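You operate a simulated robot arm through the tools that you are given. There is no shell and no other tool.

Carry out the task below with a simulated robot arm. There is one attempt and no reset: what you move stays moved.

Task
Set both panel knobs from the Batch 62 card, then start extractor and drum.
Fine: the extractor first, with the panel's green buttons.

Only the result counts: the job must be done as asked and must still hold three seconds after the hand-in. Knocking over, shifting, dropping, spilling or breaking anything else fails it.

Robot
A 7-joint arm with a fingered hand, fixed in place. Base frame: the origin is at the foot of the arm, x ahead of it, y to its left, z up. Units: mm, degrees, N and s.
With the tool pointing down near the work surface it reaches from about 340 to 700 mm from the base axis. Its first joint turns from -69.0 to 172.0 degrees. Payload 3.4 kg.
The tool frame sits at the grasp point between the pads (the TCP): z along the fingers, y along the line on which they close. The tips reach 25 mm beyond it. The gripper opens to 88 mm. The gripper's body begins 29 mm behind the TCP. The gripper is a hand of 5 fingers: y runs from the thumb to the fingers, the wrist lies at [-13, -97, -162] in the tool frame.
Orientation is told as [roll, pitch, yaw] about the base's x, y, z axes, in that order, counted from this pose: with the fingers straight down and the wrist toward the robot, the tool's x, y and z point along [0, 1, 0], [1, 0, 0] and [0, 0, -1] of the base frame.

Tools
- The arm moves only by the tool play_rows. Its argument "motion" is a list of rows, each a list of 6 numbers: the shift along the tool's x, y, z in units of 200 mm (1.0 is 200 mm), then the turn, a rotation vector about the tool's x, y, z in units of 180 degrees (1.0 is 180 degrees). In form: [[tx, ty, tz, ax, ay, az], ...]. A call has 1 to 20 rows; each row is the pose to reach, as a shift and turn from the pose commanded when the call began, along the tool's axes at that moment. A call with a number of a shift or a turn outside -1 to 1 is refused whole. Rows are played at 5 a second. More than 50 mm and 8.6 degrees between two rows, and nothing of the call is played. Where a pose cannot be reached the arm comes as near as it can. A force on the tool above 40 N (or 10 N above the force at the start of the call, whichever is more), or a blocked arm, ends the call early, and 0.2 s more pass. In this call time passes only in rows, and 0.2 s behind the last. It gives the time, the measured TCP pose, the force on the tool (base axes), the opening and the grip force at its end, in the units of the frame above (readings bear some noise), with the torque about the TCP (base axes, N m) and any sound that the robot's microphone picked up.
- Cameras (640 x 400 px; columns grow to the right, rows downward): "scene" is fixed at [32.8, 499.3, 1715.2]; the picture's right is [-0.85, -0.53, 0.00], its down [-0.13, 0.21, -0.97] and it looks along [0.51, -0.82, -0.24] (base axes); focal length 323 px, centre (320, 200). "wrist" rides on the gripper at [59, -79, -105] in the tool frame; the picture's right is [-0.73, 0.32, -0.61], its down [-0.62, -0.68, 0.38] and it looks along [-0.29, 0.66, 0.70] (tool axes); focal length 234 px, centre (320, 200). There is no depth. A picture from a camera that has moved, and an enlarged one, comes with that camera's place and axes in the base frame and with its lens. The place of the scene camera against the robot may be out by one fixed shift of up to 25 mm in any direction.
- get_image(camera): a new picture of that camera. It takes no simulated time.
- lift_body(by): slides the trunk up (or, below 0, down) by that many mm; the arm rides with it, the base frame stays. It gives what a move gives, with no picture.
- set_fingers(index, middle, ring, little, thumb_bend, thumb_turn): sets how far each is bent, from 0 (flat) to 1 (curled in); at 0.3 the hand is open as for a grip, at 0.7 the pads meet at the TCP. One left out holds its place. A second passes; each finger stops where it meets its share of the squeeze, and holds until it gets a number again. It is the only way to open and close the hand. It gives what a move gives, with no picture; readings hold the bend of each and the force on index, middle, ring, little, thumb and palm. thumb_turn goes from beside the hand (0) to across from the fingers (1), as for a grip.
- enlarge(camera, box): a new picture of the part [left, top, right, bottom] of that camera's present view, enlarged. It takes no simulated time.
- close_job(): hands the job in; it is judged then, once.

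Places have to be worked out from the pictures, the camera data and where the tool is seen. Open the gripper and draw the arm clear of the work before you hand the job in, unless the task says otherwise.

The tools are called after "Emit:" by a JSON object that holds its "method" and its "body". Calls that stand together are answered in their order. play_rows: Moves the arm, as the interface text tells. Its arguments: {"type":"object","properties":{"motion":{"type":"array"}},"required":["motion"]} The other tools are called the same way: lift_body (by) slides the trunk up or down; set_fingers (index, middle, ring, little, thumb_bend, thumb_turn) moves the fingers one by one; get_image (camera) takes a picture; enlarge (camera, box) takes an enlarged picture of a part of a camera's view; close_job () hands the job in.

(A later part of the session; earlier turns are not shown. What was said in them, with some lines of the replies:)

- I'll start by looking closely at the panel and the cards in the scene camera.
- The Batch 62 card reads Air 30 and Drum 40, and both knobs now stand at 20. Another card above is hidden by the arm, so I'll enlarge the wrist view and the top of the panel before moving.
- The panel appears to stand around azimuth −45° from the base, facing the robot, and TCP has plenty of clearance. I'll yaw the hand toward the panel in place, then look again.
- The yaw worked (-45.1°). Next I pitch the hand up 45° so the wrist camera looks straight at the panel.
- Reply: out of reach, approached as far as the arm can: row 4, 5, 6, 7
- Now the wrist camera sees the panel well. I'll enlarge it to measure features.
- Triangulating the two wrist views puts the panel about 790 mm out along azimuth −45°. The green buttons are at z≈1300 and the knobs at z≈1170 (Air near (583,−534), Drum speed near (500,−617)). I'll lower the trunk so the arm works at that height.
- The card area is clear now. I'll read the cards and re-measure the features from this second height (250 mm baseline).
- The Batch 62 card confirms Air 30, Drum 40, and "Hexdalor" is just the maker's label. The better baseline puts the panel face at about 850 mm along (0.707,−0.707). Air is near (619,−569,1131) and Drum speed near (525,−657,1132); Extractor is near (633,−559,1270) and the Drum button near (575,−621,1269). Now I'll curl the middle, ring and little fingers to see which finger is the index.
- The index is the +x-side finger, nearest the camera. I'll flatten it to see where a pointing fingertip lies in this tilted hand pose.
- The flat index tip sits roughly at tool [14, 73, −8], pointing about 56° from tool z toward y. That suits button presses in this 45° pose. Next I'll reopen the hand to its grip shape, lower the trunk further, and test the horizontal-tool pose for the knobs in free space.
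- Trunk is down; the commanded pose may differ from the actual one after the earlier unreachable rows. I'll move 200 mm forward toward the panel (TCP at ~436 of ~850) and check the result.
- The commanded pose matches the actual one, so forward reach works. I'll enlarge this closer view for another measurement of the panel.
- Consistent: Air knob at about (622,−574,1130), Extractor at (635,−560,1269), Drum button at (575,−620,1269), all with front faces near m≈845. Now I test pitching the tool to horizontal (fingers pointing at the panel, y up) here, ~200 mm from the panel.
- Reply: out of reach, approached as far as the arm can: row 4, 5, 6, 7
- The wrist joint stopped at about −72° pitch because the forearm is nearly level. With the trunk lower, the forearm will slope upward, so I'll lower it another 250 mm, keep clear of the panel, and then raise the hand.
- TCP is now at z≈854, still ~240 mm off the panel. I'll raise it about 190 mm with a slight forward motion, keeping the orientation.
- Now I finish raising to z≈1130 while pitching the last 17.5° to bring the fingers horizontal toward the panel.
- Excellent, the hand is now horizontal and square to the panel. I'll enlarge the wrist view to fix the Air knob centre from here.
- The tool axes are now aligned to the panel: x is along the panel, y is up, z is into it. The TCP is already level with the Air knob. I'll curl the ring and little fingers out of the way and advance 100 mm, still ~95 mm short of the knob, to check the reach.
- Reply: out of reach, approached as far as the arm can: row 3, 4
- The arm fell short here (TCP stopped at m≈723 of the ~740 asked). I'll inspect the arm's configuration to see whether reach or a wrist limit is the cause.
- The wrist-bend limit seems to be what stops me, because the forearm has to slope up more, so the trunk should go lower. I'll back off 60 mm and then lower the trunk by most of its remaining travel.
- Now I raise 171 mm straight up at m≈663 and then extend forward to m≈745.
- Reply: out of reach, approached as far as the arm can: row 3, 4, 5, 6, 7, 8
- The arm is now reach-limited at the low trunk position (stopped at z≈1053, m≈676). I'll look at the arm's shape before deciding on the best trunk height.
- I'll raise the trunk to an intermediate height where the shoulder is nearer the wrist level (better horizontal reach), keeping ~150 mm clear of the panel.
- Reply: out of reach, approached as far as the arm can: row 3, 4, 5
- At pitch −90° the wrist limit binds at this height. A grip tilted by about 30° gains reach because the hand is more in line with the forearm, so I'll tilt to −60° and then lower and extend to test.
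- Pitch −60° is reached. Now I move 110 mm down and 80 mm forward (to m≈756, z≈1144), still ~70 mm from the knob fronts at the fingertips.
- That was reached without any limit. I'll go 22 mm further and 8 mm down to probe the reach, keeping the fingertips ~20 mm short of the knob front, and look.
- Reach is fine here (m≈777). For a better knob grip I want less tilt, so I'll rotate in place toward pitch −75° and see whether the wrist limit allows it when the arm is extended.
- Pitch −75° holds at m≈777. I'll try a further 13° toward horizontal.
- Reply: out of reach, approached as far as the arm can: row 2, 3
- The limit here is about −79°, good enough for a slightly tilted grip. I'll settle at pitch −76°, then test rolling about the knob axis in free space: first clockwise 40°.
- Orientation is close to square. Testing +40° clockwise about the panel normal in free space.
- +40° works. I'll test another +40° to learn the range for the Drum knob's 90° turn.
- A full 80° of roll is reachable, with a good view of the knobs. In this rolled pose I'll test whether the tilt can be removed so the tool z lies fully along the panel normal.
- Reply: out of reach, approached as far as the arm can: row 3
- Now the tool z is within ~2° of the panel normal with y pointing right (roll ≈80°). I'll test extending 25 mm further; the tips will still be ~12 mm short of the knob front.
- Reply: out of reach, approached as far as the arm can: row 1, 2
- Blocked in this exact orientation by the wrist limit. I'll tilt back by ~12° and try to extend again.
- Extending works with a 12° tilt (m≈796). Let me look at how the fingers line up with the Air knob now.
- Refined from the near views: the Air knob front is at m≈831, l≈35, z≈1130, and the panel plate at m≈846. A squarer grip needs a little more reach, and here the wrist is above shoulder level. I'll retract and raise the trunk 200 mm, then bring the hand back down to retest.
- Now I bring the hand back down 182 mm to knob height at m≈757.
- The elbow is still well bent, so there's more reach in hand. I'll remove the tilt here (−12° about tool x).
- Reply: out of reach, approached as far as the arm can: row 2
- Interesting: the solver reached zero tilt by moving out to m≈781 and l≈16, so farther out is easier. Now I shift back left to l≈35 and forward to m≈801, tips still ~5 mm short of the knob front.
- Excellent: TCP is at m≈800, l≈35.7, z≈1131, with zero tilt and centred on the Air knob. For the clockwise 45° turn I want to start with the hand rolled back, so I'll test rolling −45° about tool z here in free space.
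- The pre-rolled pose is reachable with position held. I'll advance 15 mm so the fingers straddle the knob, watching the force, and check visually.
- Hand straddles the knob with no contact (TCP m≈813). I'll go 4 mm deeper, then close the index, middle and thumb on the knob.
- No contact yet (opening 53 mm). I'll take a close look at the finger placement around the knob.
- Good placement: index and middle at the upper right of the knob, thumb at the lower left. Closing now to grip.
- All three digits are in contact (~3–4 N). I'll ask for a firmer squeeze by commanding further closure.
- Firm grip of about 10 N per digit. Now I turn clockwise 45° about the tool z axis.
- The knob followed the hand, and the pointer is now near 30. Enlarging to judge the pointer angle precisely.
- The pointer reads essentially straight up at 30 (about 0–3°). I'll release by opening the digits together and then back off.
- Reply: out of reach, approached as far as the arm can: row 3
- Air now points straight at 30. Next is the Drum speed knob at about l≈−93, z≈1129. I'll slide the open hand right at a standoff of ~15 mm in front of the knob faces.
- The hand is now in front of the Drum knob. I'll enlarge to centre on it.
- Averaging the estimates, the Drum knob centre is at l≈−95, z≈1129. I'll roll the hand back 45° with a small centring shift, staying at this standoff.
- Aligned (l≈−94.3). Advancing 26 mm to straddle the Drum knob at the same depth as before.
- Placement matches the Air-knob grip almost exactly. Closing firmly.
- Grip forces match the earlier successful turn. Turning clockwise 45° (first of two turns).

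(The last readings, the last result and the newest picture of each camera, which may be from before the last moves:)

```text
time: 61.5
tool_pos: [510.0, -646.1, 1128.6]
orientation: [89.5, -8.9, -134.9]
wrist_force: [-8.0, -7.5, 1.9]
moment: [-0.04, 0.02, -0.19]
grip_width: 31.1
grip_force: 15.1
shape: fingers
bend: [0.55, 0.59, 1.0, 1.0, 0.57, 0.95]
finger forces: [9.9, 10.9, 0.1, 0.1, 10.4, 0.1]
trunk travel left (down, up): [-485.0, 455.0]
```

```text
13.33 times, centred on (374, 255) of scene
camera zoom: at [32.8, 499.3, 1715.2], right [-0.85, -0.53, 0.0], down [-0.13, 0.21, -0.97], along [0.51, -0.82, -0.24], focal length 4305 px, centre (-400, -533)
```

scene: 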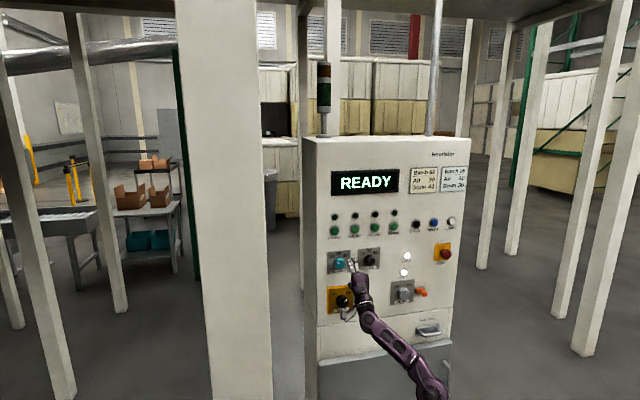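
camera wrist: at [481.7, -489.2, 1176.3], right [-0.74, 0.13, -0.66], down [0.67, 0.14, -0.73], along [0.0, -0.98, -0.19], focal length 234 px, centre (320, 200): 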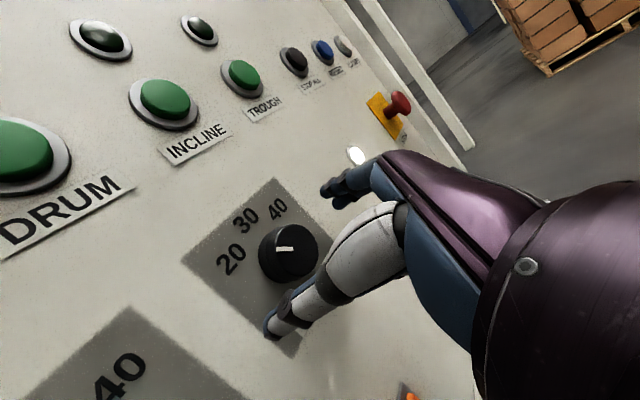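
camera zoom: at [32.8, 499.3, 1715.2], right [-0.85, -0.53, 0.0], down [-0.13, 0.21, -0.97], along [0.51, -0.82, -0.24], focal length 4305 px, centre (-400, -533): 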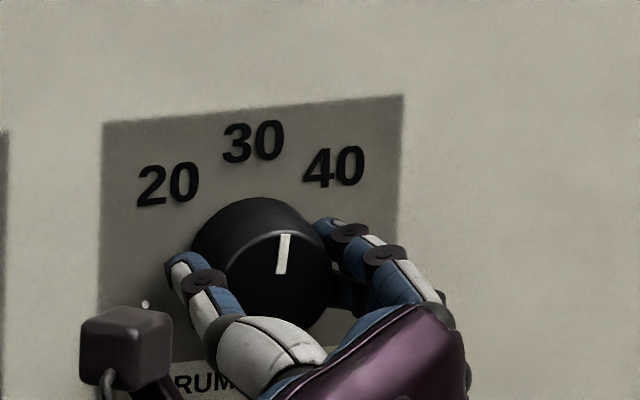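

Pointer is now slightly past 30. I'll release, back off to the standoff, roll back 45°, and re-grip for the second half.

Emit:
{"method": "set_fingers", "body": {"index": 0.3, "middle": 0.3, "thumb_bend": 0.3}}

Emit:
{"method": "play_rows", "body": {"motion": [[0, 0, -0.03, 0, 0, 0], [0, 0, -0.07, 0, 0, 0], [0, 0, -0.1, 0, 0, 0]]}}

Emit:
{"method": "enlarge", "body": {"camera": "scene", "box": [322, 240, 402, 290]}}

Emit:
{"method": "enlarge", "body": {"camera": "wrist", "box": [220, 190, 348, 300]}}

```text
time: 62.5
tool_pos: [511.8, -644.8, 1129.4]
orientation: [89.5, -9.2, -134.9]
wrist_force: [-0.8, 0.0, -0.3]
moment: [0.0, -0.01, 0.01]
grip_width: 84.7
grip_force: 0.1
shape: fingers
bend: [0.3, 0.3, 1.0, 1.0, 0.3, 0.97]
finger forces: [0.0, 0.1, 0.0, 0.0, 0.0, 0.0]
trunk travel left (down, up): [-485.0, 455.0]
```

```text
time: 63.2
tool_pos: [498.0, -629.9, 1129.4]
orientation: [89.5, -9.1, -135.0]
wrist_force: [0.1, 0.6, -0.8]
moment: [-0.03, -0.01, 0.0]
grip_width: 84.4
grip_force: 0.0
shape: fingers
bend: [0.3, 0.3, 1.0, 1.0, 0.3, 0.97]
finger forces: [0.1, 0.0, 0.0, 0.1, 0.0, 0.1]
trunk travel left (down, up): [-485.0, 455.0]
```

```text
8.00 times, centred on (362, 265) of scene
camera zoom: at [32.8, 499.3, 1715.2], right [-0.85, -0.53, 0.0], down [-0.13, 0.21, -0.97], along [0.51, -0.82, -0.24], focal length 2583 px, centre (-16, -320)
```

zoom: 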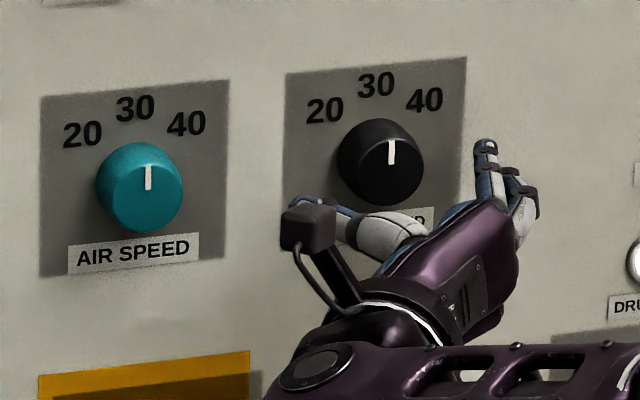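

```text
3.64 times, centred on (284, 245) of wrist
camera zoom: at [484.8, -494.7, 1175.2], right [-0.74, 0.13, -0.66], down [0.67, 0.14, -0.73], along [0.0, -0.98, -0.19], focal length 852 px, centre (451, 36)
```

zoom: 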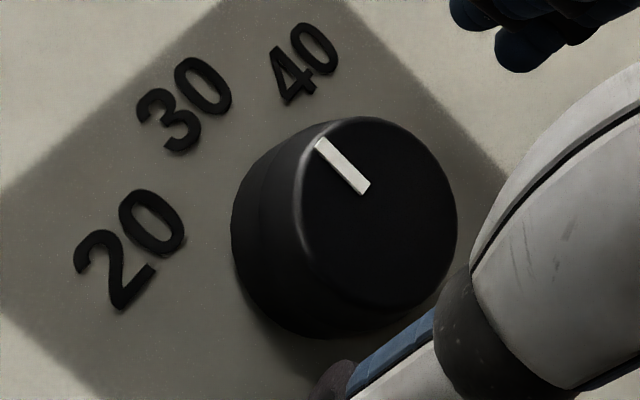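

The knob snapped exactly to 30 on release, so it has detents. Now I roll back 45° here and go in again for the second step to 40.

Emit:
{"method": "play_rows", "body": {"motion": [[0, 0, 0, 0, 0, -0.042], [0, 0, 0, 0, 0, -0.084], [0, 0, 0, 0, 0, -0.126], [0, 0, 0, 0, 0, -0.168], [0, 0, 0, 0, 0, -0.21], [0, 0, 0, 0, 0, -0.25]]}}

Emit:
{"method": "play_rows", "body": {"motion": [[0, 0, 0.035, 0, 0, 0], [0, 0, 0.07, 0, 0, 0], [0, 0, 0.1, 0, 0, 0]]}}

Emit:
{"method": "enlarge", "body": {"camera": "wrist", "box": [220, 170, 412, 290]}}

```text
time: 64.7
tool_pos: [496.2, -629.8, 1130.0]
orientation: [89.0, -54.2, -134.3]
wrist_force: [0.1, -0.7, -0.1]
moment: [-0.02, -0.02, -0.01]
grip_width: 84.1
grip_force: 0.1
shape: fingers
bend: [0.3, 0.3, 1.0, 1.0, 0.3, 0.97]
finger forces: [0.1, 0.0, 0.1, 0.1, 0.1, 0.0]
trunk travel left (down, up): [-485.0, 455.0]
```

```text
time: 65.5
tool_pos: [511.9, -644.9, 1128.9]
orientation: [89.1, -54.1, -134.3]
wrist_force: [0.1, 0.0, 0.7]
moment: [0.01, 0.03, -0.01]
grip_width: 84.4
grip_force: 0.0
shape: fingers
bend: [0.3, 0.3, 1.0, 1.0, 0.3, 0.97]
finger forces: [0.1, 0.1, 0.0, 0.1, 0.0, 0.0]
trunk travel left (down, up): [-485.0, 455.0]
```

```text
3.33 times, centred on (316, 230) of wrist
camera zoom: at [503.5, -503.8, 1099.6], right [-0.98, -0.12, -0.16], down [0.19, -0.34, -0.92], along [0.06, -0.93, 0.36], focal length 781 px, centre (333, 100)
```

zoom: 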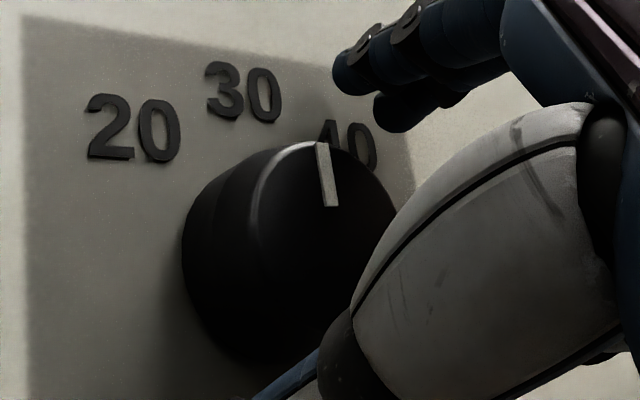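

Back at the same grip position with the pointer at 30. Closing firmly, as before.

Emit:
{"method": "set_fingers", "body": {"index": 0.8, "middle": 0.8, "thumb_bend": 0.8}}

```text
time: 66.5
tool_pos: [509.1, -646.4, 1130.9]
orientation: [89.4, -54.0, -134.6]
wrist_force: [-0.8, -9.1, 12.2]
moment: [-0.18, -0.17, -0.18]
grip_width: 31.3
grip_force: 14.9
shape: fingers
bend: [0.55, 0.59, 1.0, 1.0, 0.57, 0.96]
finger forces: [10.7, 9.8, 0.1, 0.0, 7.8, 0.1]
trunk travel left (down, up): [-485.0, 455.0]
```

Grip is firm. Turning clockwise 45° again, from 30 to 40.

Emit:
{"method": "play_rows", "body": {"motion": [[0, 0, 0, 0, 0, 0.02], [0, 0, 0, 0, 0, 0.05], [0, 0, 0, 0, 0, 0.08], [0, 0, 0, 0, 0, 0.11], [0, 0, 0, 0, 0, 0.14], [0, 0, 0, 0, 0, 0.17], [0, 0, 0, 0, 0, 0.2], [0, 0, 0, 0, 0, 0.23], [0, 0, 0, 0, 0, 0.25]]}}

Emit:
{"method": "enlarge", "body": {"camera": "scene", "box": [350, 240, 398, 270]}}

```text
time: 68.5
tool_pos: [509.3, -645.8, 1129.3]
orientation: [89.6, -8.8, -135.0]
wrist_force: [-6.8, -8.7, 5.5]
moment: [-0.17, 0.01, -0.13]
grip_width: 31.4
grip_force: 14.9
shape: fingers
bend: [0.55, 0.59, 1.0, 1.0, 0.57, 0.96]
finger forces: [9.6, 10.4, 0.0, 0.0, 9.3, 0.1]
trunk travel left (down, up): [-485.0, 455.0]
```

```text
13.33 times, centred on (374, 255) of scene
camera zoom: at [32.8, 499.3, 1715.2], right [-0.85, -0.53, 0.0], down [-0.13, 0.21, -0.97], along [0.51, -0.82, -0.24], focal length 4305 px, centre (-400, -533)
```

zoom: 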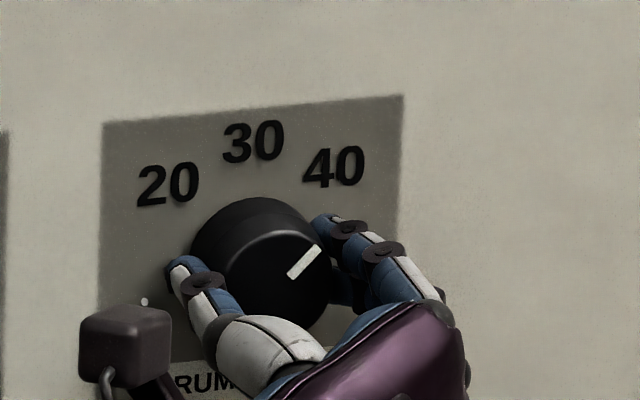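

The pointer now aims at 40. I release, back off, and verify both knobs.

Emit:
{"method": "set_fingers", "body": {"index": 0.3, "middle": 0.3, "thumb_bend": 0.3}}

Emit:
{"method": "play_rows", "body": {"motion": [[0, 0, -0.03, 0, 0, 0], [0, 0, -0.07, 0, 0, 0], [0, 0, -0.11, 0, 0, 0]]}}

Emit:
{"method": "enlarge", "body": {"camera": "scene", "box": [322, 240, 402, 290]}}

Emit:
{"method": "enlarge", "body": {"camera": "wrist", "box": [220, 190, 348, 300]}}

Emit:
{"method": "get_image", "body": {"camera": "scene"}}

```text
time: 69.5
tool_pos: [512.3, -644.1, 1129.3]
orientation: [89.6, -9.2, -134.8]
wrist_force: [-0.6, 0.4, -0.7]
moment: [-0.02, -0.02, -0.01]
grip_width: 84.4
grip_force: 0.0
shape: fingers
bend: [0.3, 0.3, 1.0, 1.0, 0.3, 0.97]
finger forces: [0.0, 0.0, 0.0, 0.1, 0.0, 0.0]
trunk travel left (down, up): [-485.0, 455.0]
```

```text
time: 70.2
tool_pos: [495.9, -629.5, 1130.1]
orientation: [89.4, -9.1, -134.9]
wrist_force: [0.1, 1.2, -0.2]
moment: [-0.01, -0.01, 0.01]
grip_width: 84.8
grip_force: 0.1
shape: fingers
bend: [0.3, 0.3, 1.0, 1.0, 0.3, 0.97]
finger forces: [0.1, 0.0, 0.1, 0.0, 0.0, 0.1]
trunk travel left (down, up): [-485.0, 455.0]
```

```text
8.00 times, centred on (362, 265) of scene
camera zoom: at [32.8, 499.3, 1715.2], right [-0.85, -0.53, 0.0], down [-0.13, 0.21, -0.97], along [0.51, -0.82, -0.24], focal length 2583 px, centre (-16, -320)
```

zoom: 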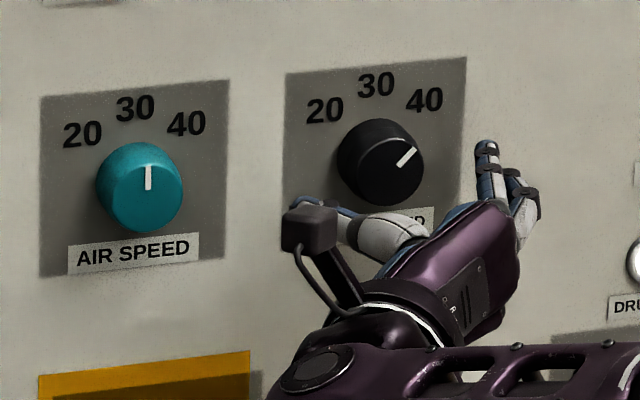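

```text
3.64 times, centred on (284, 245) of wrist
camera zoom: at [483.4, -493.0, 1175.5], right [-0.74, 0.13, -0.66], down [0.67, 0.14, -0.73], along [0.0, -0.98, -0.19], focal length 852 px, centre (451, 36)
```

zoom: 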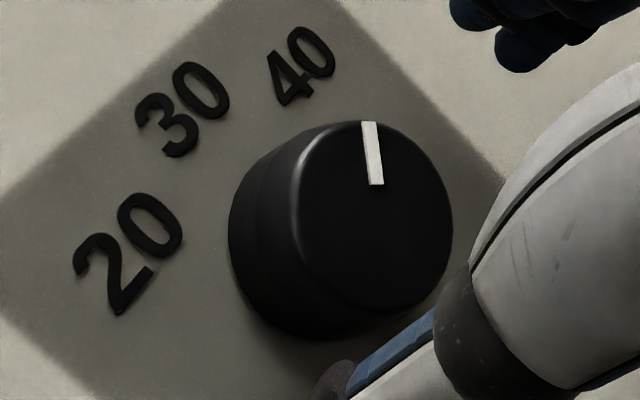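

```text
taken
```

scene: 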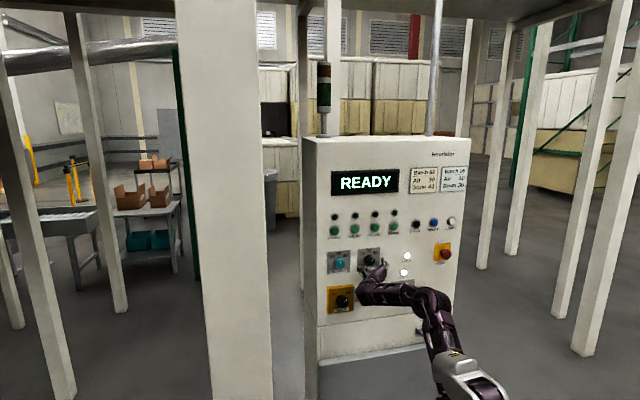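

Both knobs are set: Air 30, Drum speed 40. Now for the green buttons. I'll raise the trunk 70 mm to the clear band between the knobs and buttons, then slide left toward the Extractor column.

Emit:
{"method": "lift_body", "body": {"by": 70}}

Emit:
{"method": "set_fingers", "body": {"middle": 1.0}}

Emit:
{"method": "set_fingers", "body": {"index": 0.68, "thumb_bend": 0.68}}

Emit:
{"method": "get_image", "body": {"camera": "wrist"}}

```text
time: 71.3
tool_pos: [496.0, -628.1, 1199.8]
orientation: [89.4, -9.2, -134.9]
wrist_force: [0.7, -0.3, -0.1]
moment: [0.02, -0.01, -0.01]
grip_width: 84.4
grip_force: 0.1
shape: fingers
bend: [0.3, 0.3, 1.0, 1.0, 0.3, 0.97]
finger forces: [0.1, 0.0, 0.1, 0.0, 0.1, 0.0]
trunk travel left (down, up): [-555.0, 385.0]
```

```text
time: 72.3
tool_pos: [495.9, -628.4, 1199.7]
orientation: [89.4, -9.2, -134.9]
wrist_force: [-0.6, 0.0, -0.1]
moment: [0.0, 0.02, 0.0]
grip_width: 84.5
grip_force: 0.1
shape: fingers
bend: [0.3, 1.0, 1.0, 1.0, 0.3, 0.97]
finger forces: [0.0, 0.0, 0.1, 0.0, 0.0, 0.1]
trunk travel left (down, up): [-555.0, 385.0]
```

```text
time: 73.3
tool_pos: [497.4, -630.1, 1199.8]
orientation: [89.5, -9.2, -134.9]
wrist_force: [0.5, -0.3, 0.0]
moment: [-0.05, -0.04, -0.01]
grip_width: 2.7
grip_force: 0.1
shape: fingers
bend: [0.68, 1.0, 1.0, 1.0, 0.68, 0.97]
finger forces: [0.0, 0.0, 0.1, 0.0, 0.0, 0.0]
trunk travel left (down, up): [-555.0, 385.0]
```

```text
taken
camera wrist: at [483.8, -493.2, 1245.2], right [-0.74, 0.13, -0.66], down [0.67, 0.14, -0.73], along [0.0, -0.98, -0.19], focal length 234 px, centre (320, 200)
```

wrist: 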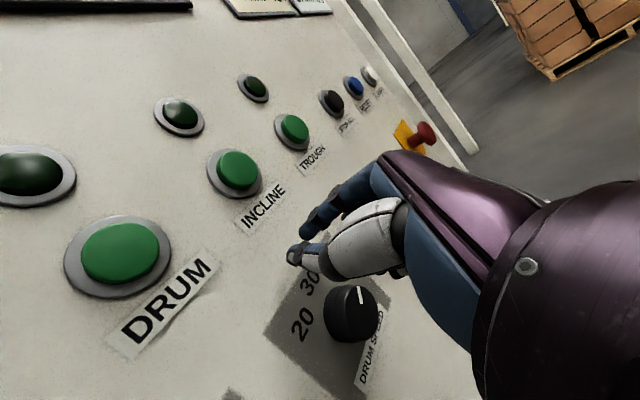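

The index–thumb pinch gives a firm poking tip at about tool [5, 1, 25]. Now I slide left 148 mm in the clear band at z≈1200.

Emit:
{"method": "play_rows", "body": {"motion": [[0.023, -0.146, 0.005, 0, 0, 0], [0.046, -0.292, 0.01, 0, 0, 0], [0.07, -0.438, 0.015, 0, 0, 0], [0.093, -0.585, 0.015, 0, 0, 0], [0.116, -0.731, 0.015, 0, 0, 0]]}}

Emit:
{"method": "get_image", "body": {"camera": "wrist"}}

```text
time: 74.5
tool_pos: [605.3, -529.6, 1199.9]
orientation: [89.4, -9.2, -134.8]
wrist_force: [0.6, -0.3, -0.1]
moment: [-0.01, 0.0, 0.01]
grip_width: 3.1
grip_force: 0.1
shape: fingers
bend: [0.68, 1.0, 1.0, 1.0, 0.68, 0.97]
finger forces: [0.0, 0.0, 0.0, 0.0, 0.0, 0.0]
out of reach, approached as far as the arm can: row 5
trunk travel left (down, up): [-555.0, 385.0]
```

```text
taken
camera wrist: at [592.3, -394.3, 1245.2], right [-0.74, 0.12, -0.66], down [0.67, 0.14, -0.73], along [0.0, -0.98, -0.19], focal length 234 px, centre (320, 200)
```

wrist: 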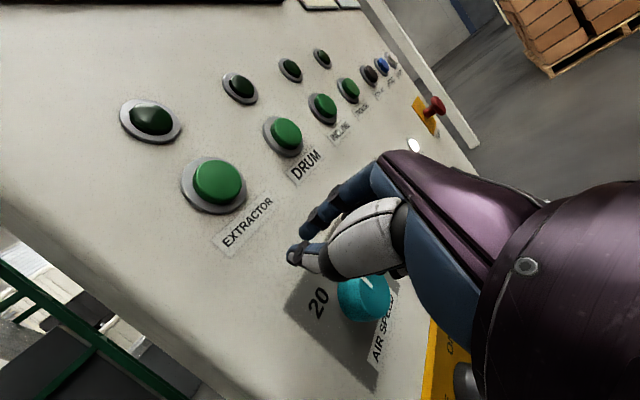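

Extractor measures at l≈54.8, z≈1269 from here. I'll raise the trunk 64 mm to bring the pinch tip level with it, ~13 mm in front of the cap.

Emit:
{"method": "lift_body", "body": {"by": 64}}

Emit:
{"method": "get_image", "body": {"camera": "wrist"}}

Emit:
{"method": "enlarge", "body": {"camera": "scene", "box": [318, 200, 414, 260]}}

```text
time: 75.6
tool_pos: [604.9, -530.8, 1265.0]
orientation: [89.5, -9.0, -134.7]
wrist_force: [-0.2, -0.7, 0.1]
moment: [-0.02, -0.01, 0.0]
grip_width: 3.1
grip_force: 0.0
shape: fingers
bend: [0.68, 1.0, 1.0, 1.0, 0.68, 0.97]
finger forces: [0.1, 0.1, 0.1, 0.1, 0.0, 0.0]
trunk travel left (down, up): [-619.0, 321.0]
```

```text
taken
camera wrist: at [591.3, -394.7, 1309.7], right [-0.74, 0.12, -0.66], down [0.67, 0.14, -0.73], along [0.0, -0.98, -0.19], focal length 234 px, centre (320, 200)
```

wrist: 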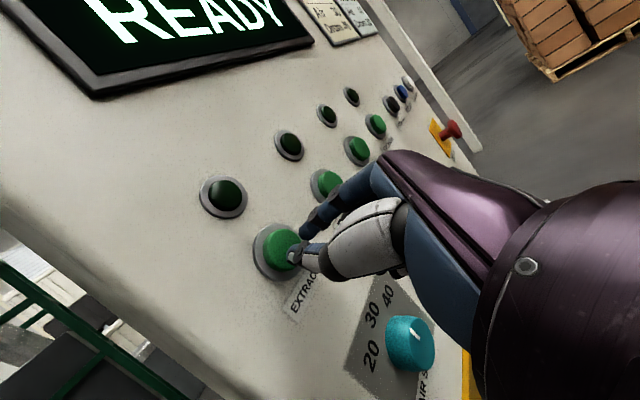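

```text
6.67 times, centred on (366, 230) of scene
camera zoom: at [32.8, 499.3, 1715.2], right [-0.85, -0.53, 0.0], down [-0.13, 0.21, -0.97], along [0.51, -0.82, -0.24], focal length 2152 px, centre (13, 0)
```

zoom: 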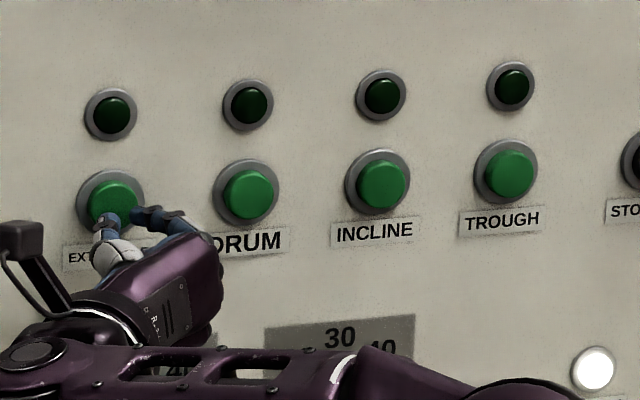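

Well aligned (2 mm to the left needed). I'll advance to near contact, then check.

Emit:
{"method": "play_rows", "body": {"motion": [[0.0015, -0.01, 0.025, 0, 0, 0], [0.0015, -0.01, 0.045, 0, 0, 0], [0.0015, -0.01, 0.06, 0, 0, 0]]}}

Emit:
{"method": "enlarge", "body": {"camera": "wrist", "box": [220, 170, 348, 280]}}

Emit:
{"method": "enlarge", "body": {"camera": "scene", "box": [322, 210, 370, 240]}}

```text
time: 76.4
tool_pos: [614.0, -537.7, 1264.0]
orientation: [89.5, -9.1, -134.7]
wrist_force: [-1.8, 1.7, 0.0]
moment: [-0.01, -0.03, -0.03]
grip_width: 2.8
grip_force: 0.4
shape: fingers
bend: [0.68, 1.0, 1.0, 1.0, 0.68, 0.98]
finger forces: [0.4, 0.1, 0.0, 0.1, 0.8, 0.0]
trunk travel left (down, up): [-619.0, 321.0]
```

```text
3.64 times, centred on (284, 225) of wrist
camera zoom: at [600.7, -401.2, 1309.9], right [-0.74, 0.12, -0.66], down [0.67, 0.14, -0.73], along [0.0, -0.98, -0.19], focal length 852 px, centre (451, 109)
```

zoom: 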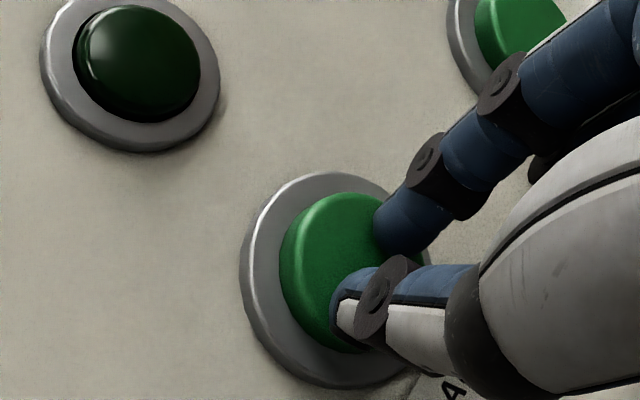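

```text
13.33 times, centred on (346, 225) of scene
camera zoom: at [32.8, 499.3, 1715.2], right [-0.85, -0.53, 0.0], down [-0.13, 0.21, -0.97], along [0.51, -0.82, -0.24], focal length 4305 px, centre (-27, -133)
```

zoom: 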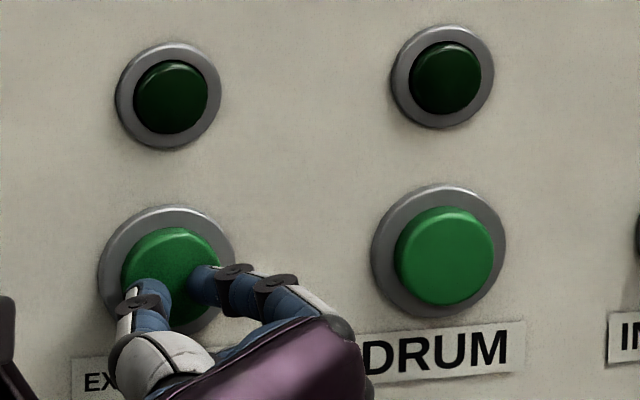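

Light contact with the cap (~2.5 N). Now I press in small steps.

Emit:
{"method": "play_rows", "body": {"motion": [[0, 0, 0.01, 0, 0, 0], [0, 0, 0.02, 0, 0, 0], [0, 0, 0.03, 0, 0, 0]]}}

Emit:
{"method": "enlarge", "body": {"camera": "scene", "box": [310, 150, 406, 240]}}

```text
time: 77.2
tool_pos: [617.6, -539.5, 1265.7]
orientation: [89.7, -9.1, -134.7]
wrist_force: [-6.5, 6.5, -1.8]
moment: [-0.02, 0.01, 0.1]
grip_width: 1.8
grip_force: 4.9
shape: fingers
bend: [0.68, 1.0, 1.0, 1.0, 0.68, 0.98]
finger forces: [2.0, 0.0, 0.1, 0.1, 7.3, 0.0]
trunk travel left (down, up): [-619.0, 321.0]
heard: click
```

```text
4.44 times, centred on (358, 195) of scene
camera zoom: at [32.8, 499.3, 1715.2], right [-0.85, -0.53, 0.0], down [-0.13, 0.21, -0.97], along [0.51, -0.82, -0.24], focal length 1435 px, centre (151, 222)
```

zoom: 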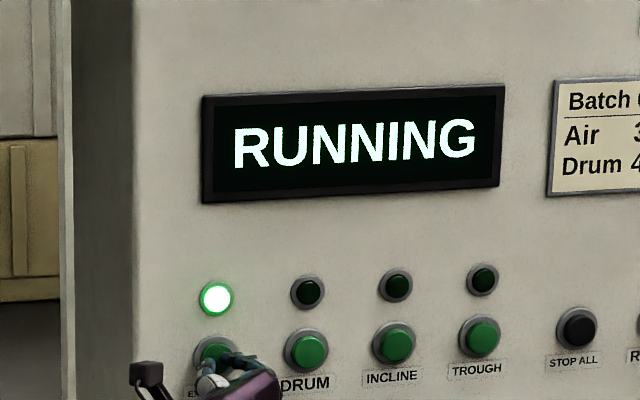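

Click heard; the display shows RUNNING and the Extractor lamp is lit. I back off straight to ~14 mm clearance and check that it stays running.

Emit:
{"method": "play_rows", "body": {"motion": [[0, 0, -0.025, 0, 0, 0], [0, 0, -0.055, 0, 0, 0], [0, 0, -0.075, 0, 0, 0]]}}

Emit:
{"method": "get_image", "body": {"camera": "scene"}}

Emit:
{"method": "get_image", "body": {"camera": "wrist"}}

```text
time: 78.0
tool_pos: [608.0, -531.9, 1263.7]
orientation: [89.4, -9.1, -134.7]
wrist_force: [0.2, -0.9, 0.4]
moment: [0.0, 0.01, 0.0]
grip_width: 2.5
grip_force: 0.0
shape: fingers
bend: [0.68, 1.0, 1.0, 1.0, 0.68, 0.98]
finger forces: [0.0, 0.0, 0.0, 0.1, 0.1, 0.1]
trunk travel left (down, up): [-619.0, 321.0]
```

```text
taken
```

scene: 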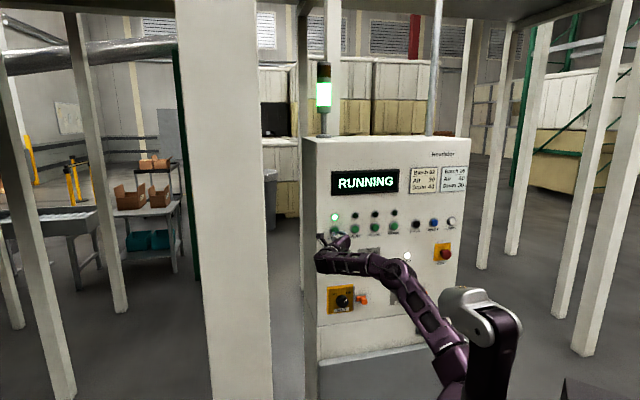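

```text
taken
camera wrist: at [594.5, -395.7, 1310.0], right [-0.74, 0.12, -0.66], down [0.67, 0.14, -0.73], along [0.0, -0.98, -0.19], focal length 234 px, centre (320, 200)
```

wrist: 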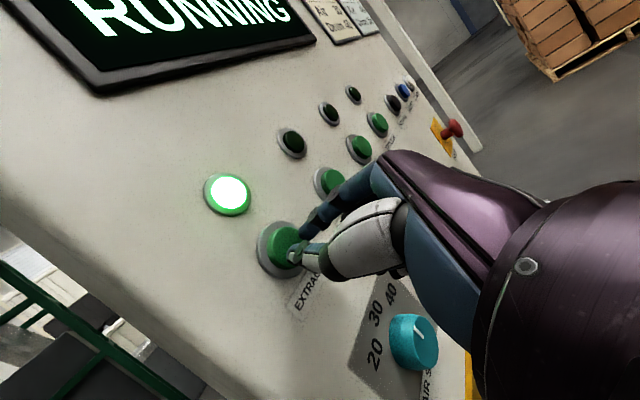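

The extractor keeps running and the tower light is green. Now I slide right 84 mm to the Drum button column, holding the same clearance.

Emit:
{"method": "play_rows", "body": {"motion": [[-0.022, 0.138, -0.01, 0, 0, 0], [-0.044, 0.277, -0.01, 0, 0, 0], [-0.0657, 0.415, -0.01, 0, 0, 0]]}}

Emit:
{"method": "get_image", "body": {"camera": "wrist"}}

Emit:
{"method": "enlarge", "body": {"camera": "scene", "box": [322, 200, 402, 250]}}

```text
time: 78.8
tool_pos: [545.5, -590.4, 1264.4]
orientation: [89.4, -9.0, -134.8]
wrist_force: [0.5, -0.4, -0.2]
moment: [0.0, -0.04, 0.01]
grip_width: 2.3
grip_force: 0.0
shape: fingers
bend: [0.68, 1.0, 1.0, 1.0, 0.68, 0.98]
finger forces: [0.0, 0.1, 0.1, 0.0, 0.0, 0.0]
trunk travel left (down, up): [-619.0, 321.0]
```

```text
taken
camera wrist: at [532.4, -454.5, 1310.1], right [-0.74, 0.13, -0.66], down [0.67, 0.14, -0.73], along [0.0, -0.98, -0.19], focal length 234 px, centre (320, 200)
```

wrist: 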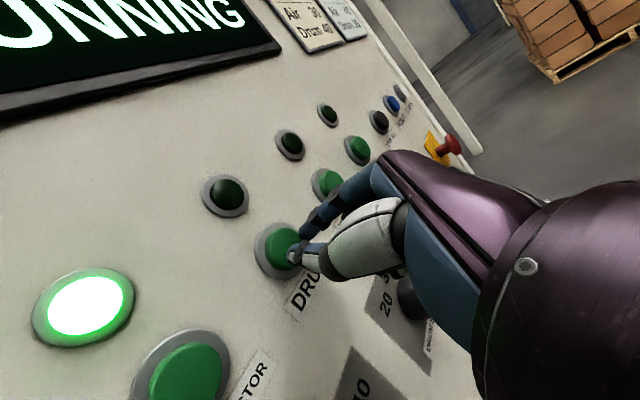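

```text
8.00 times, centred on (362, 225) of scene
camera zoom: at [32.8, 499.3, 1715.2], right [-0.85, -0.53, 0.0], down [-0.13, 0.21, -0.97], along [0.51, -0.82, -0.24], focal length 2583 px, centre (-16, 0)
```

zoom: 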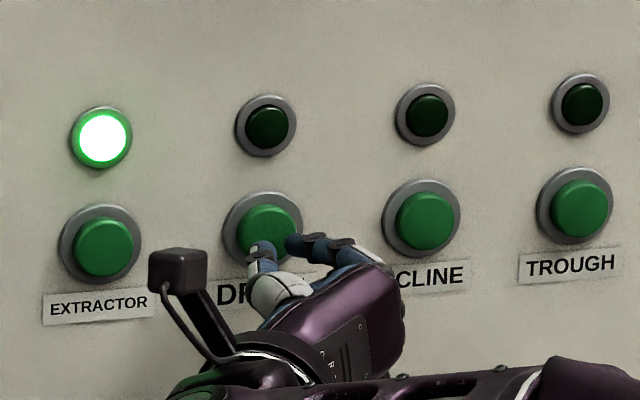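

Drum button is aligned the same way. I advance to near contact.

Emit:
{"method": "play_rows", "body": {"motion": [[0.001, -0.005, 0.025, 0, 0, 0], [0.001, -0.005, 0.042, 0, 0, 0], [0.001, -0.005, 0.055, 0, 0, 0]]}}

Emit:
{"method": "enlarge", "body": {"camera": "wrist", "box": [220, 170, 348, 280]}}

Emit:
{"method": "enlarge", "body": {"camera": "scene", "box": [310, 150, 406, 240]}}

```text
time: 79.6
tool_pos: [555.2, -596.3, 1263.6]
orientation: [89.5, -9.2, -134.9]
wrist_force: [-0.8, 0.9, 0.5]
moment: [0.02, -0.01, 0.0]
grip_width: 2.6
grip_force: 0.7
shape: fingers
bend: [0.68, 1.0, 1.0, 1.0, 0.68, 0.98]
finger forces: [0.9, 0.0, 0.0, 0.1, 0.6, 0.0]
trunk travel left (down, up): [-619.0, 321.0]
```

```text
3.64 times, centred on (284, 225) of wrist
camera zoom: at [542.1, -460.2, 1310.3], right [-0.74, 0.12, -0.66], down [0.67, 0.14, -0.73], along [0.0, -0.98, -0.19], focal length 852 px, centre (451, 109)
```

zoom: 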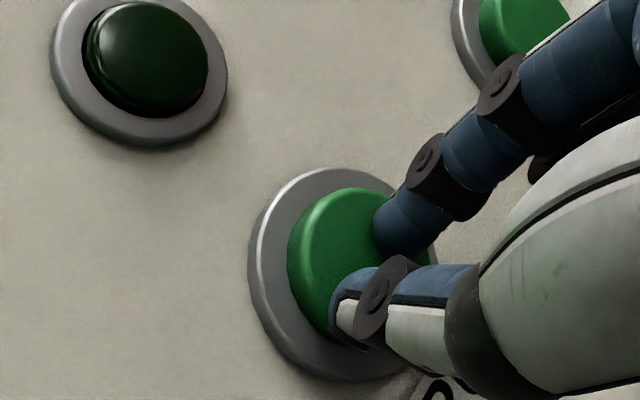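

```text
4.44 times, centred on (358, 195) of scene
camera zoom: at [32.8, 499.3, 1715.2], right [-0.85, -0.53, 0.0], down [-0.13, 0.21, -0.97], along [0.51, -0.82, -0.24], focal length 1435 px, centre (151, 222)
```

zoom: 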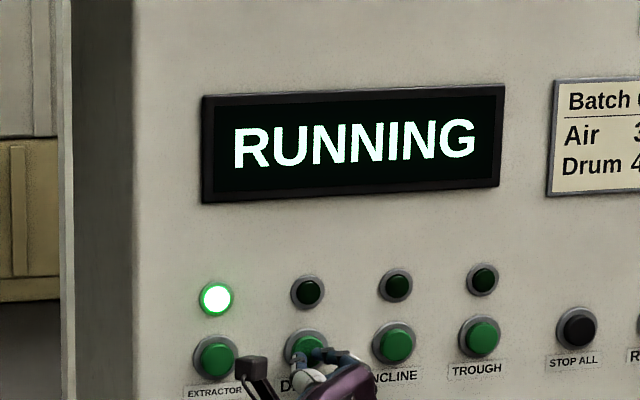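

Light contact on the Drum cap. Pressing in small steps as before.

Emit:
{"method": "play_rows", "body": {"motion": [[0, 0, 0.01, 0, 0, 0], [0, 0, 0.02, 0, 0, 0], [0, 0, 0.03, 0, 0, 0]]}}

Emit:
{"method": "enlarge", "body": {"camera": "scene", "box": [310, 150, 406, 240]}}

```text
time: 80.4
tool_pos: [558.3, -599.3, 1265.7]
orientation: [89.6, -9.1, -134.8]
wrist_force: [-6.9, 5.7, -2.0]
moment: [0.0, -0.01, -0.01]
grip_width: 1.6
grip_force: 4.6
shape: fingers
bend: [0.69, 1.0, 1.0, 1.0, 0.68, 0.98]
finger forces: [7.7, 0.0, 0.0, 0.0, 1.9, 0.0]
trunk travel left (down, up): [-619.0, 321.0]
heard: click
```

```text
4.44 times, centred on (358, 195) of scene
camera zoom: at [32.8, 499.3, 1715.2], right [-0.85, -0.53, 0.0], down [-0.13, 0.21, -0.97], along [0.51, -0.82, -0.24], focal length 1435 px, centre (151, 222)
```

zoom: 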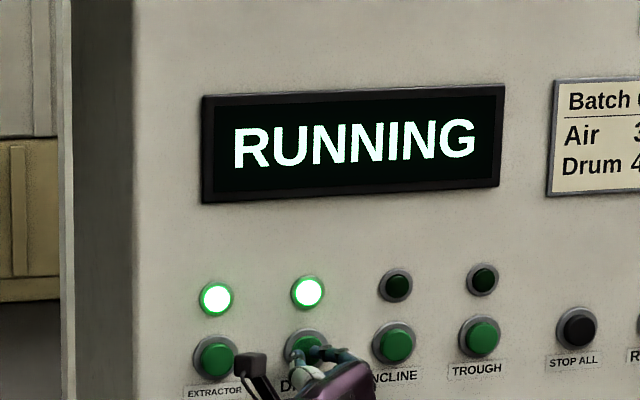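

Both the Extractor and Drum lamps are lit. I back straight off the button first.

Emit:
{"method": "play_rows", "body": {"motion": [[0, 0, -0.025, 0, 0, 0], [0, 0, -0.055, 0, 0, 0], [0, 0, -0.08, 0, 0, 0]]}}

Emit:
{"method": "play_rows", "body": {"motion": [[0, 0, -0.06, 0.02, 0, 0], [0, 0, -0.13, 0.045, 0, 0], [0, 0, -0.21, 0.07, 0, 0], [0, 0, -0.3, 0.095, 0, 0], [0, 0, -0.4, 0.11, 0, 0]]}}

Emit:
{"method": "get_image", "body": {"camera": "scene"}}

Emit:
{"method": "get_image", "body": {"camera": "wrist"}}

```text
time: 81.2
tool_pos: [547.0, -588.6, 1264.2]
orientation: [89.3, -9.2, -134.7]
wrist_force: [-0.5, 0.2, -0.2]
moment: [0.0, -0.01, -0.01]
grip_width: 2.7
grip_force: 0.2
shape: fingers
bend: [0.68, 1.0, 1.0, 1.0, 0.68, 0.98]
finger forces: [0.0, 0.1, 0.0, 0.0, 0.1, 0.0]
trunk travel left (down, up): [-619.0, 321.0]
```

```text
time: 82.4
tool_pos: [489.4, -532.4, 1265.6]
orientation: [86.3, -8.4, -114.7]
wrist_force: [-0.1, -0.3, 0.0]
moment: [0.02, -0.02, -0.01]
grip_width: 2.7
grip_force: 0.2
shape: fingers
bend: [0.68, 1.0, 1.0, 1.0, 0.68, 0.98]
finger forces: [0.1, 0.0, 0.1, 0.0, 0.1, 0.0]
trunk travel left (down, up): [-619.0, 321.0]
```

```text
taken
```

scene: 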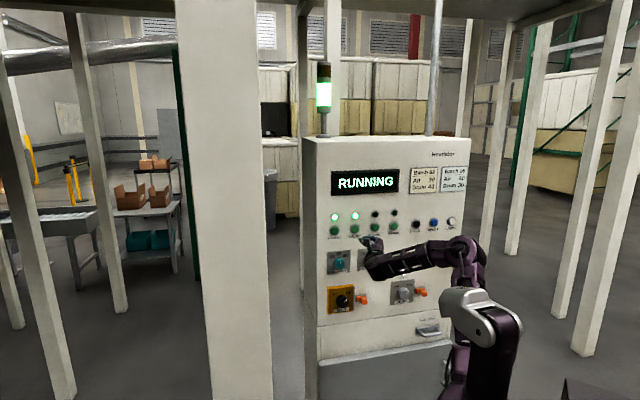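

```text
taken
camera wrist: at [434.3, -410.2, 1318.0], right [-0.77, -0.11, -0.63], down [0.55, 0.38, -0.74], along [0.32, -0.92, -0.23], focal length 234 px, centre (320, 200)
```

wrist: 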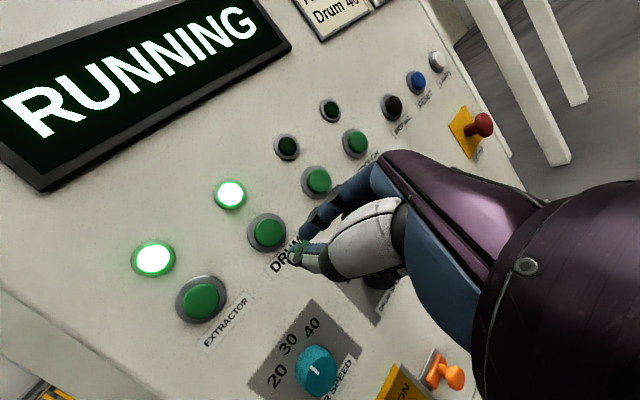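

Everything stays running. I'll open the hand here (100 mm clear of the panel) and withdraw further.

Emit:
{"method": "set_fingers", "body": {"index": 0.3, "middle": 0.3, "ring": 0.3, "little": 0.3, "thumb_bend": 0.3}}

Emit:
{"method": "play_rows", "body": {"motion": [[0, -0.04, -0.11, 0.015, 0, 0], [0, -0.08, -0.22, 0.03, 0, 0], [0, -0.12, -0.34, 0.045, 0, 0], [0, -0.17, -0.47, 0.06, 0, 0]]}}

Emit:
{"method": "get_image", "body": {"camera": "scene"}}

Emit:
{"method": "enlarge", "body": {"camera": "scene", "box": [315, 200, 475, 300]}}

```text
time: 83.4
tool_pos: [492.1, -532.2, 1264.3]
orientation: [86.4, -8.3, -114.7]
wrist_force: [0.1, 0.2, 0.3]
moment: [0.03, -0.01, 0.0]
grip_width: 84.2
grip_force: 0.0
shape: fingers
bend: [0.3, 0.3, 0.3, 0.3, 0.3, 0.98]
finger forces: [0.0, 0.0, 0.0, 0.0, 0.1, 0.0]
trunk travel left (down, up): [-619.0, 321.0]
```

```text
time: 84.4
tool_pos: [419.7, -461.8, 1266.1]
orientation: [84.9, -7.5, -103.8]
wrist_force: [0.0, -0.7, 0.8]
moment: [0.04, 0.01, 0.03]
grip_width: 84.5
grip_force: 0.0
shape: fingers
bend: [0.3, 0.3, 0.3, 0.3, 0.3, 0.98]
finger forces: [0.0, 0.0, 0.1, 0.0, 0.1, 0.1]
trunk travel left (down, up): [-619.0, 321.0]
```

```text
taken
```

scene: 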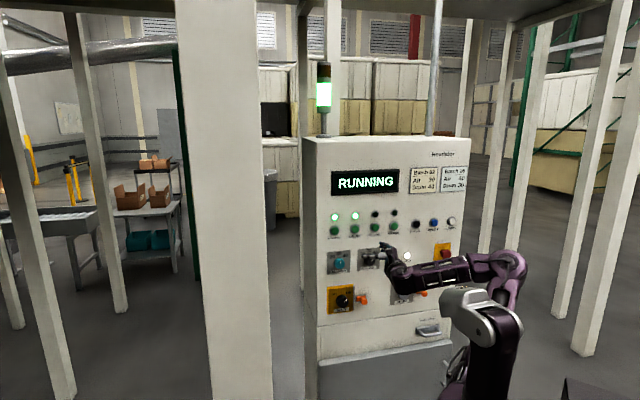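

```text
4.00 times, centred on (395, 250) of scene
camera zoom: at [32.8, 499.3, 1715.2], right [-0.85, -0.53, 0.0], down [-0.13, 0.21, -0.97], along [0.51, -0.82, -0.24], focal length 1292 px, centre (20, 0)
```

zoom: 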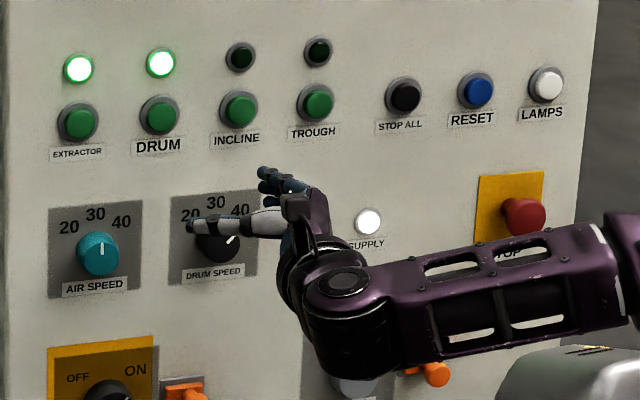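

Hand is open and well clear of the panel. One last check of both knobs and lamps through the wrist camera.

Emit:
{"method": "get_image", "body": {"camera": "wrist"}}

Emit:
{"method": "enlarge", "body": {"camera": "wrist", "box": [120, 150, 376, 310]}}

```text
taken
camera wrist: at [343.9, -353.8, 1322.5], right [-0.75, -0.24, -0.62], down [0.46, 0.49, -0.74], along [0.48, -0.84, -0.26], focal length 234 px, centre (320, 200)
```

wrist: 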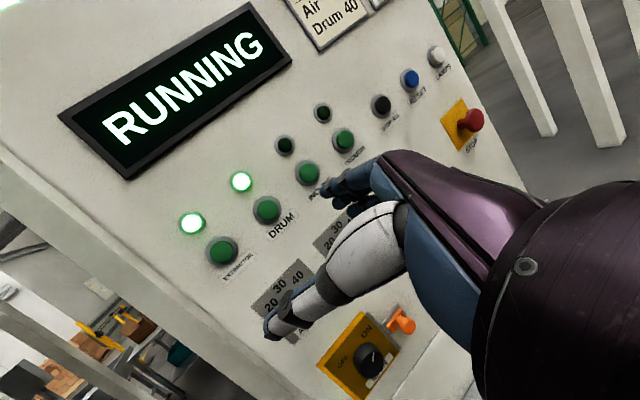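

```text
2.50 times, centred on (248, 230) of wrist
camera zoom: at [343.9, -353.8, 1322.5], right [-0.75, -0.24, -0.62], down [0.46, 0.49, -0.74], along [0.48, -0.84, -0.26], focal length 585 px, centre (500, 125)
```

zoom: 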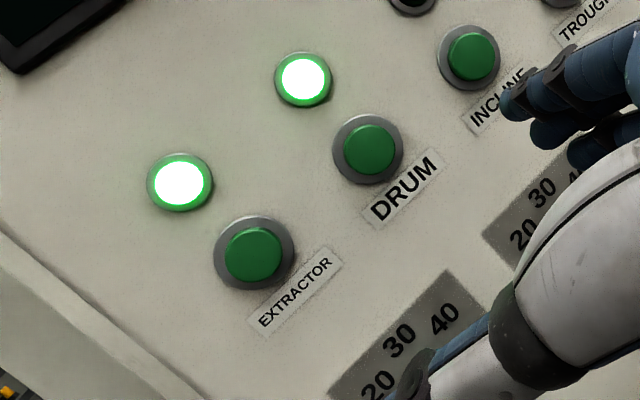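

Lamps for Extractor and Drum are lit. The hand hides the Drum knob from the scene camera, so I'll raise the trunk to confirm it visually.

Emit:
{"method": "lift_body", "body": {"by": 200}}

Emit:
{"method": "enlarge", "body": {"camera": "scene", "box": [315, 200, 475, 300]}}

Emit:
{"method": "get_image", "body": {"camera": "scene"}}

```text
time: 86.5
tool_pos: [421.5, -461.8, 1465.9]
orientation: [84.9, -7.5, -103.9]
wrist_force: [0.0, 0.5, 0.0]
moment: [-0.02, 0.02, 0.02]
grip_width: 84.3
grip_force: 0.1
shape: fingers
bend: [0.3, 0.3, 0.3, 0.3, 0.3, 0.98]
finger forces: [0.0, 0.1, 0.0, 0.1, 0.1, 0.1]
trunk travel left (down, up): [-819.0, 121.0]
```

```text
4.00 times, centred on (395, 250) of scene
camera zoom: at [32.8, 499.3, 1715.2], right [-0.85, -0.53, 0.0], down [-0.13, 0.21, -0.97], along [0.51, -0.82, -0.24], focal length 1292 px, centre (20, 0)
```

zoom: 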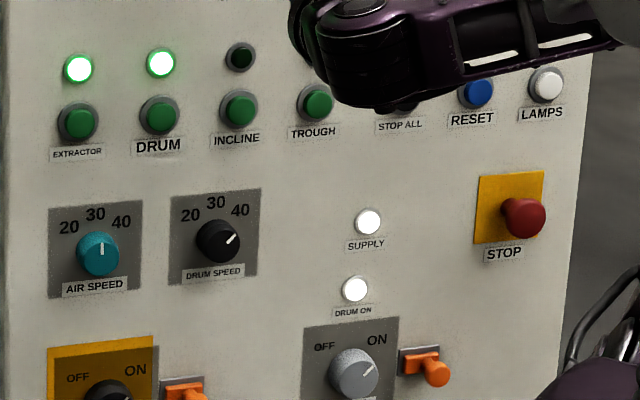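

```text
taken
```

scene: 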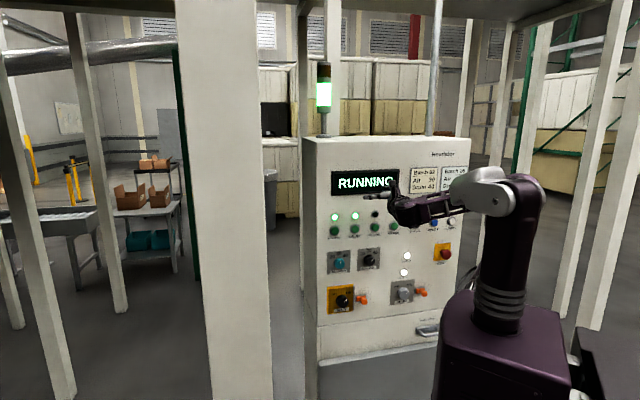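

Air speed points at 30 and Drum speed at 40. The Extractor and Drum lamps are lit, the display reads RUNNING, and nothing else on the panel has changed. The hand is open and clear, so I hand the job in.

Emit:
{"method": "close_job", "body": {}}

```text
The job is handed in.
```

Both knobs are set from the Batch 62 card: Air speed at 30 and Drum speed at 40. I started the extractor first, then the drum, each with its green button on the panel.

The last check before hand-in showed both lamps lit, the display reading RUNNING, the tower light green and nothing else on the panel changed. The hand was open and clear of the panel.
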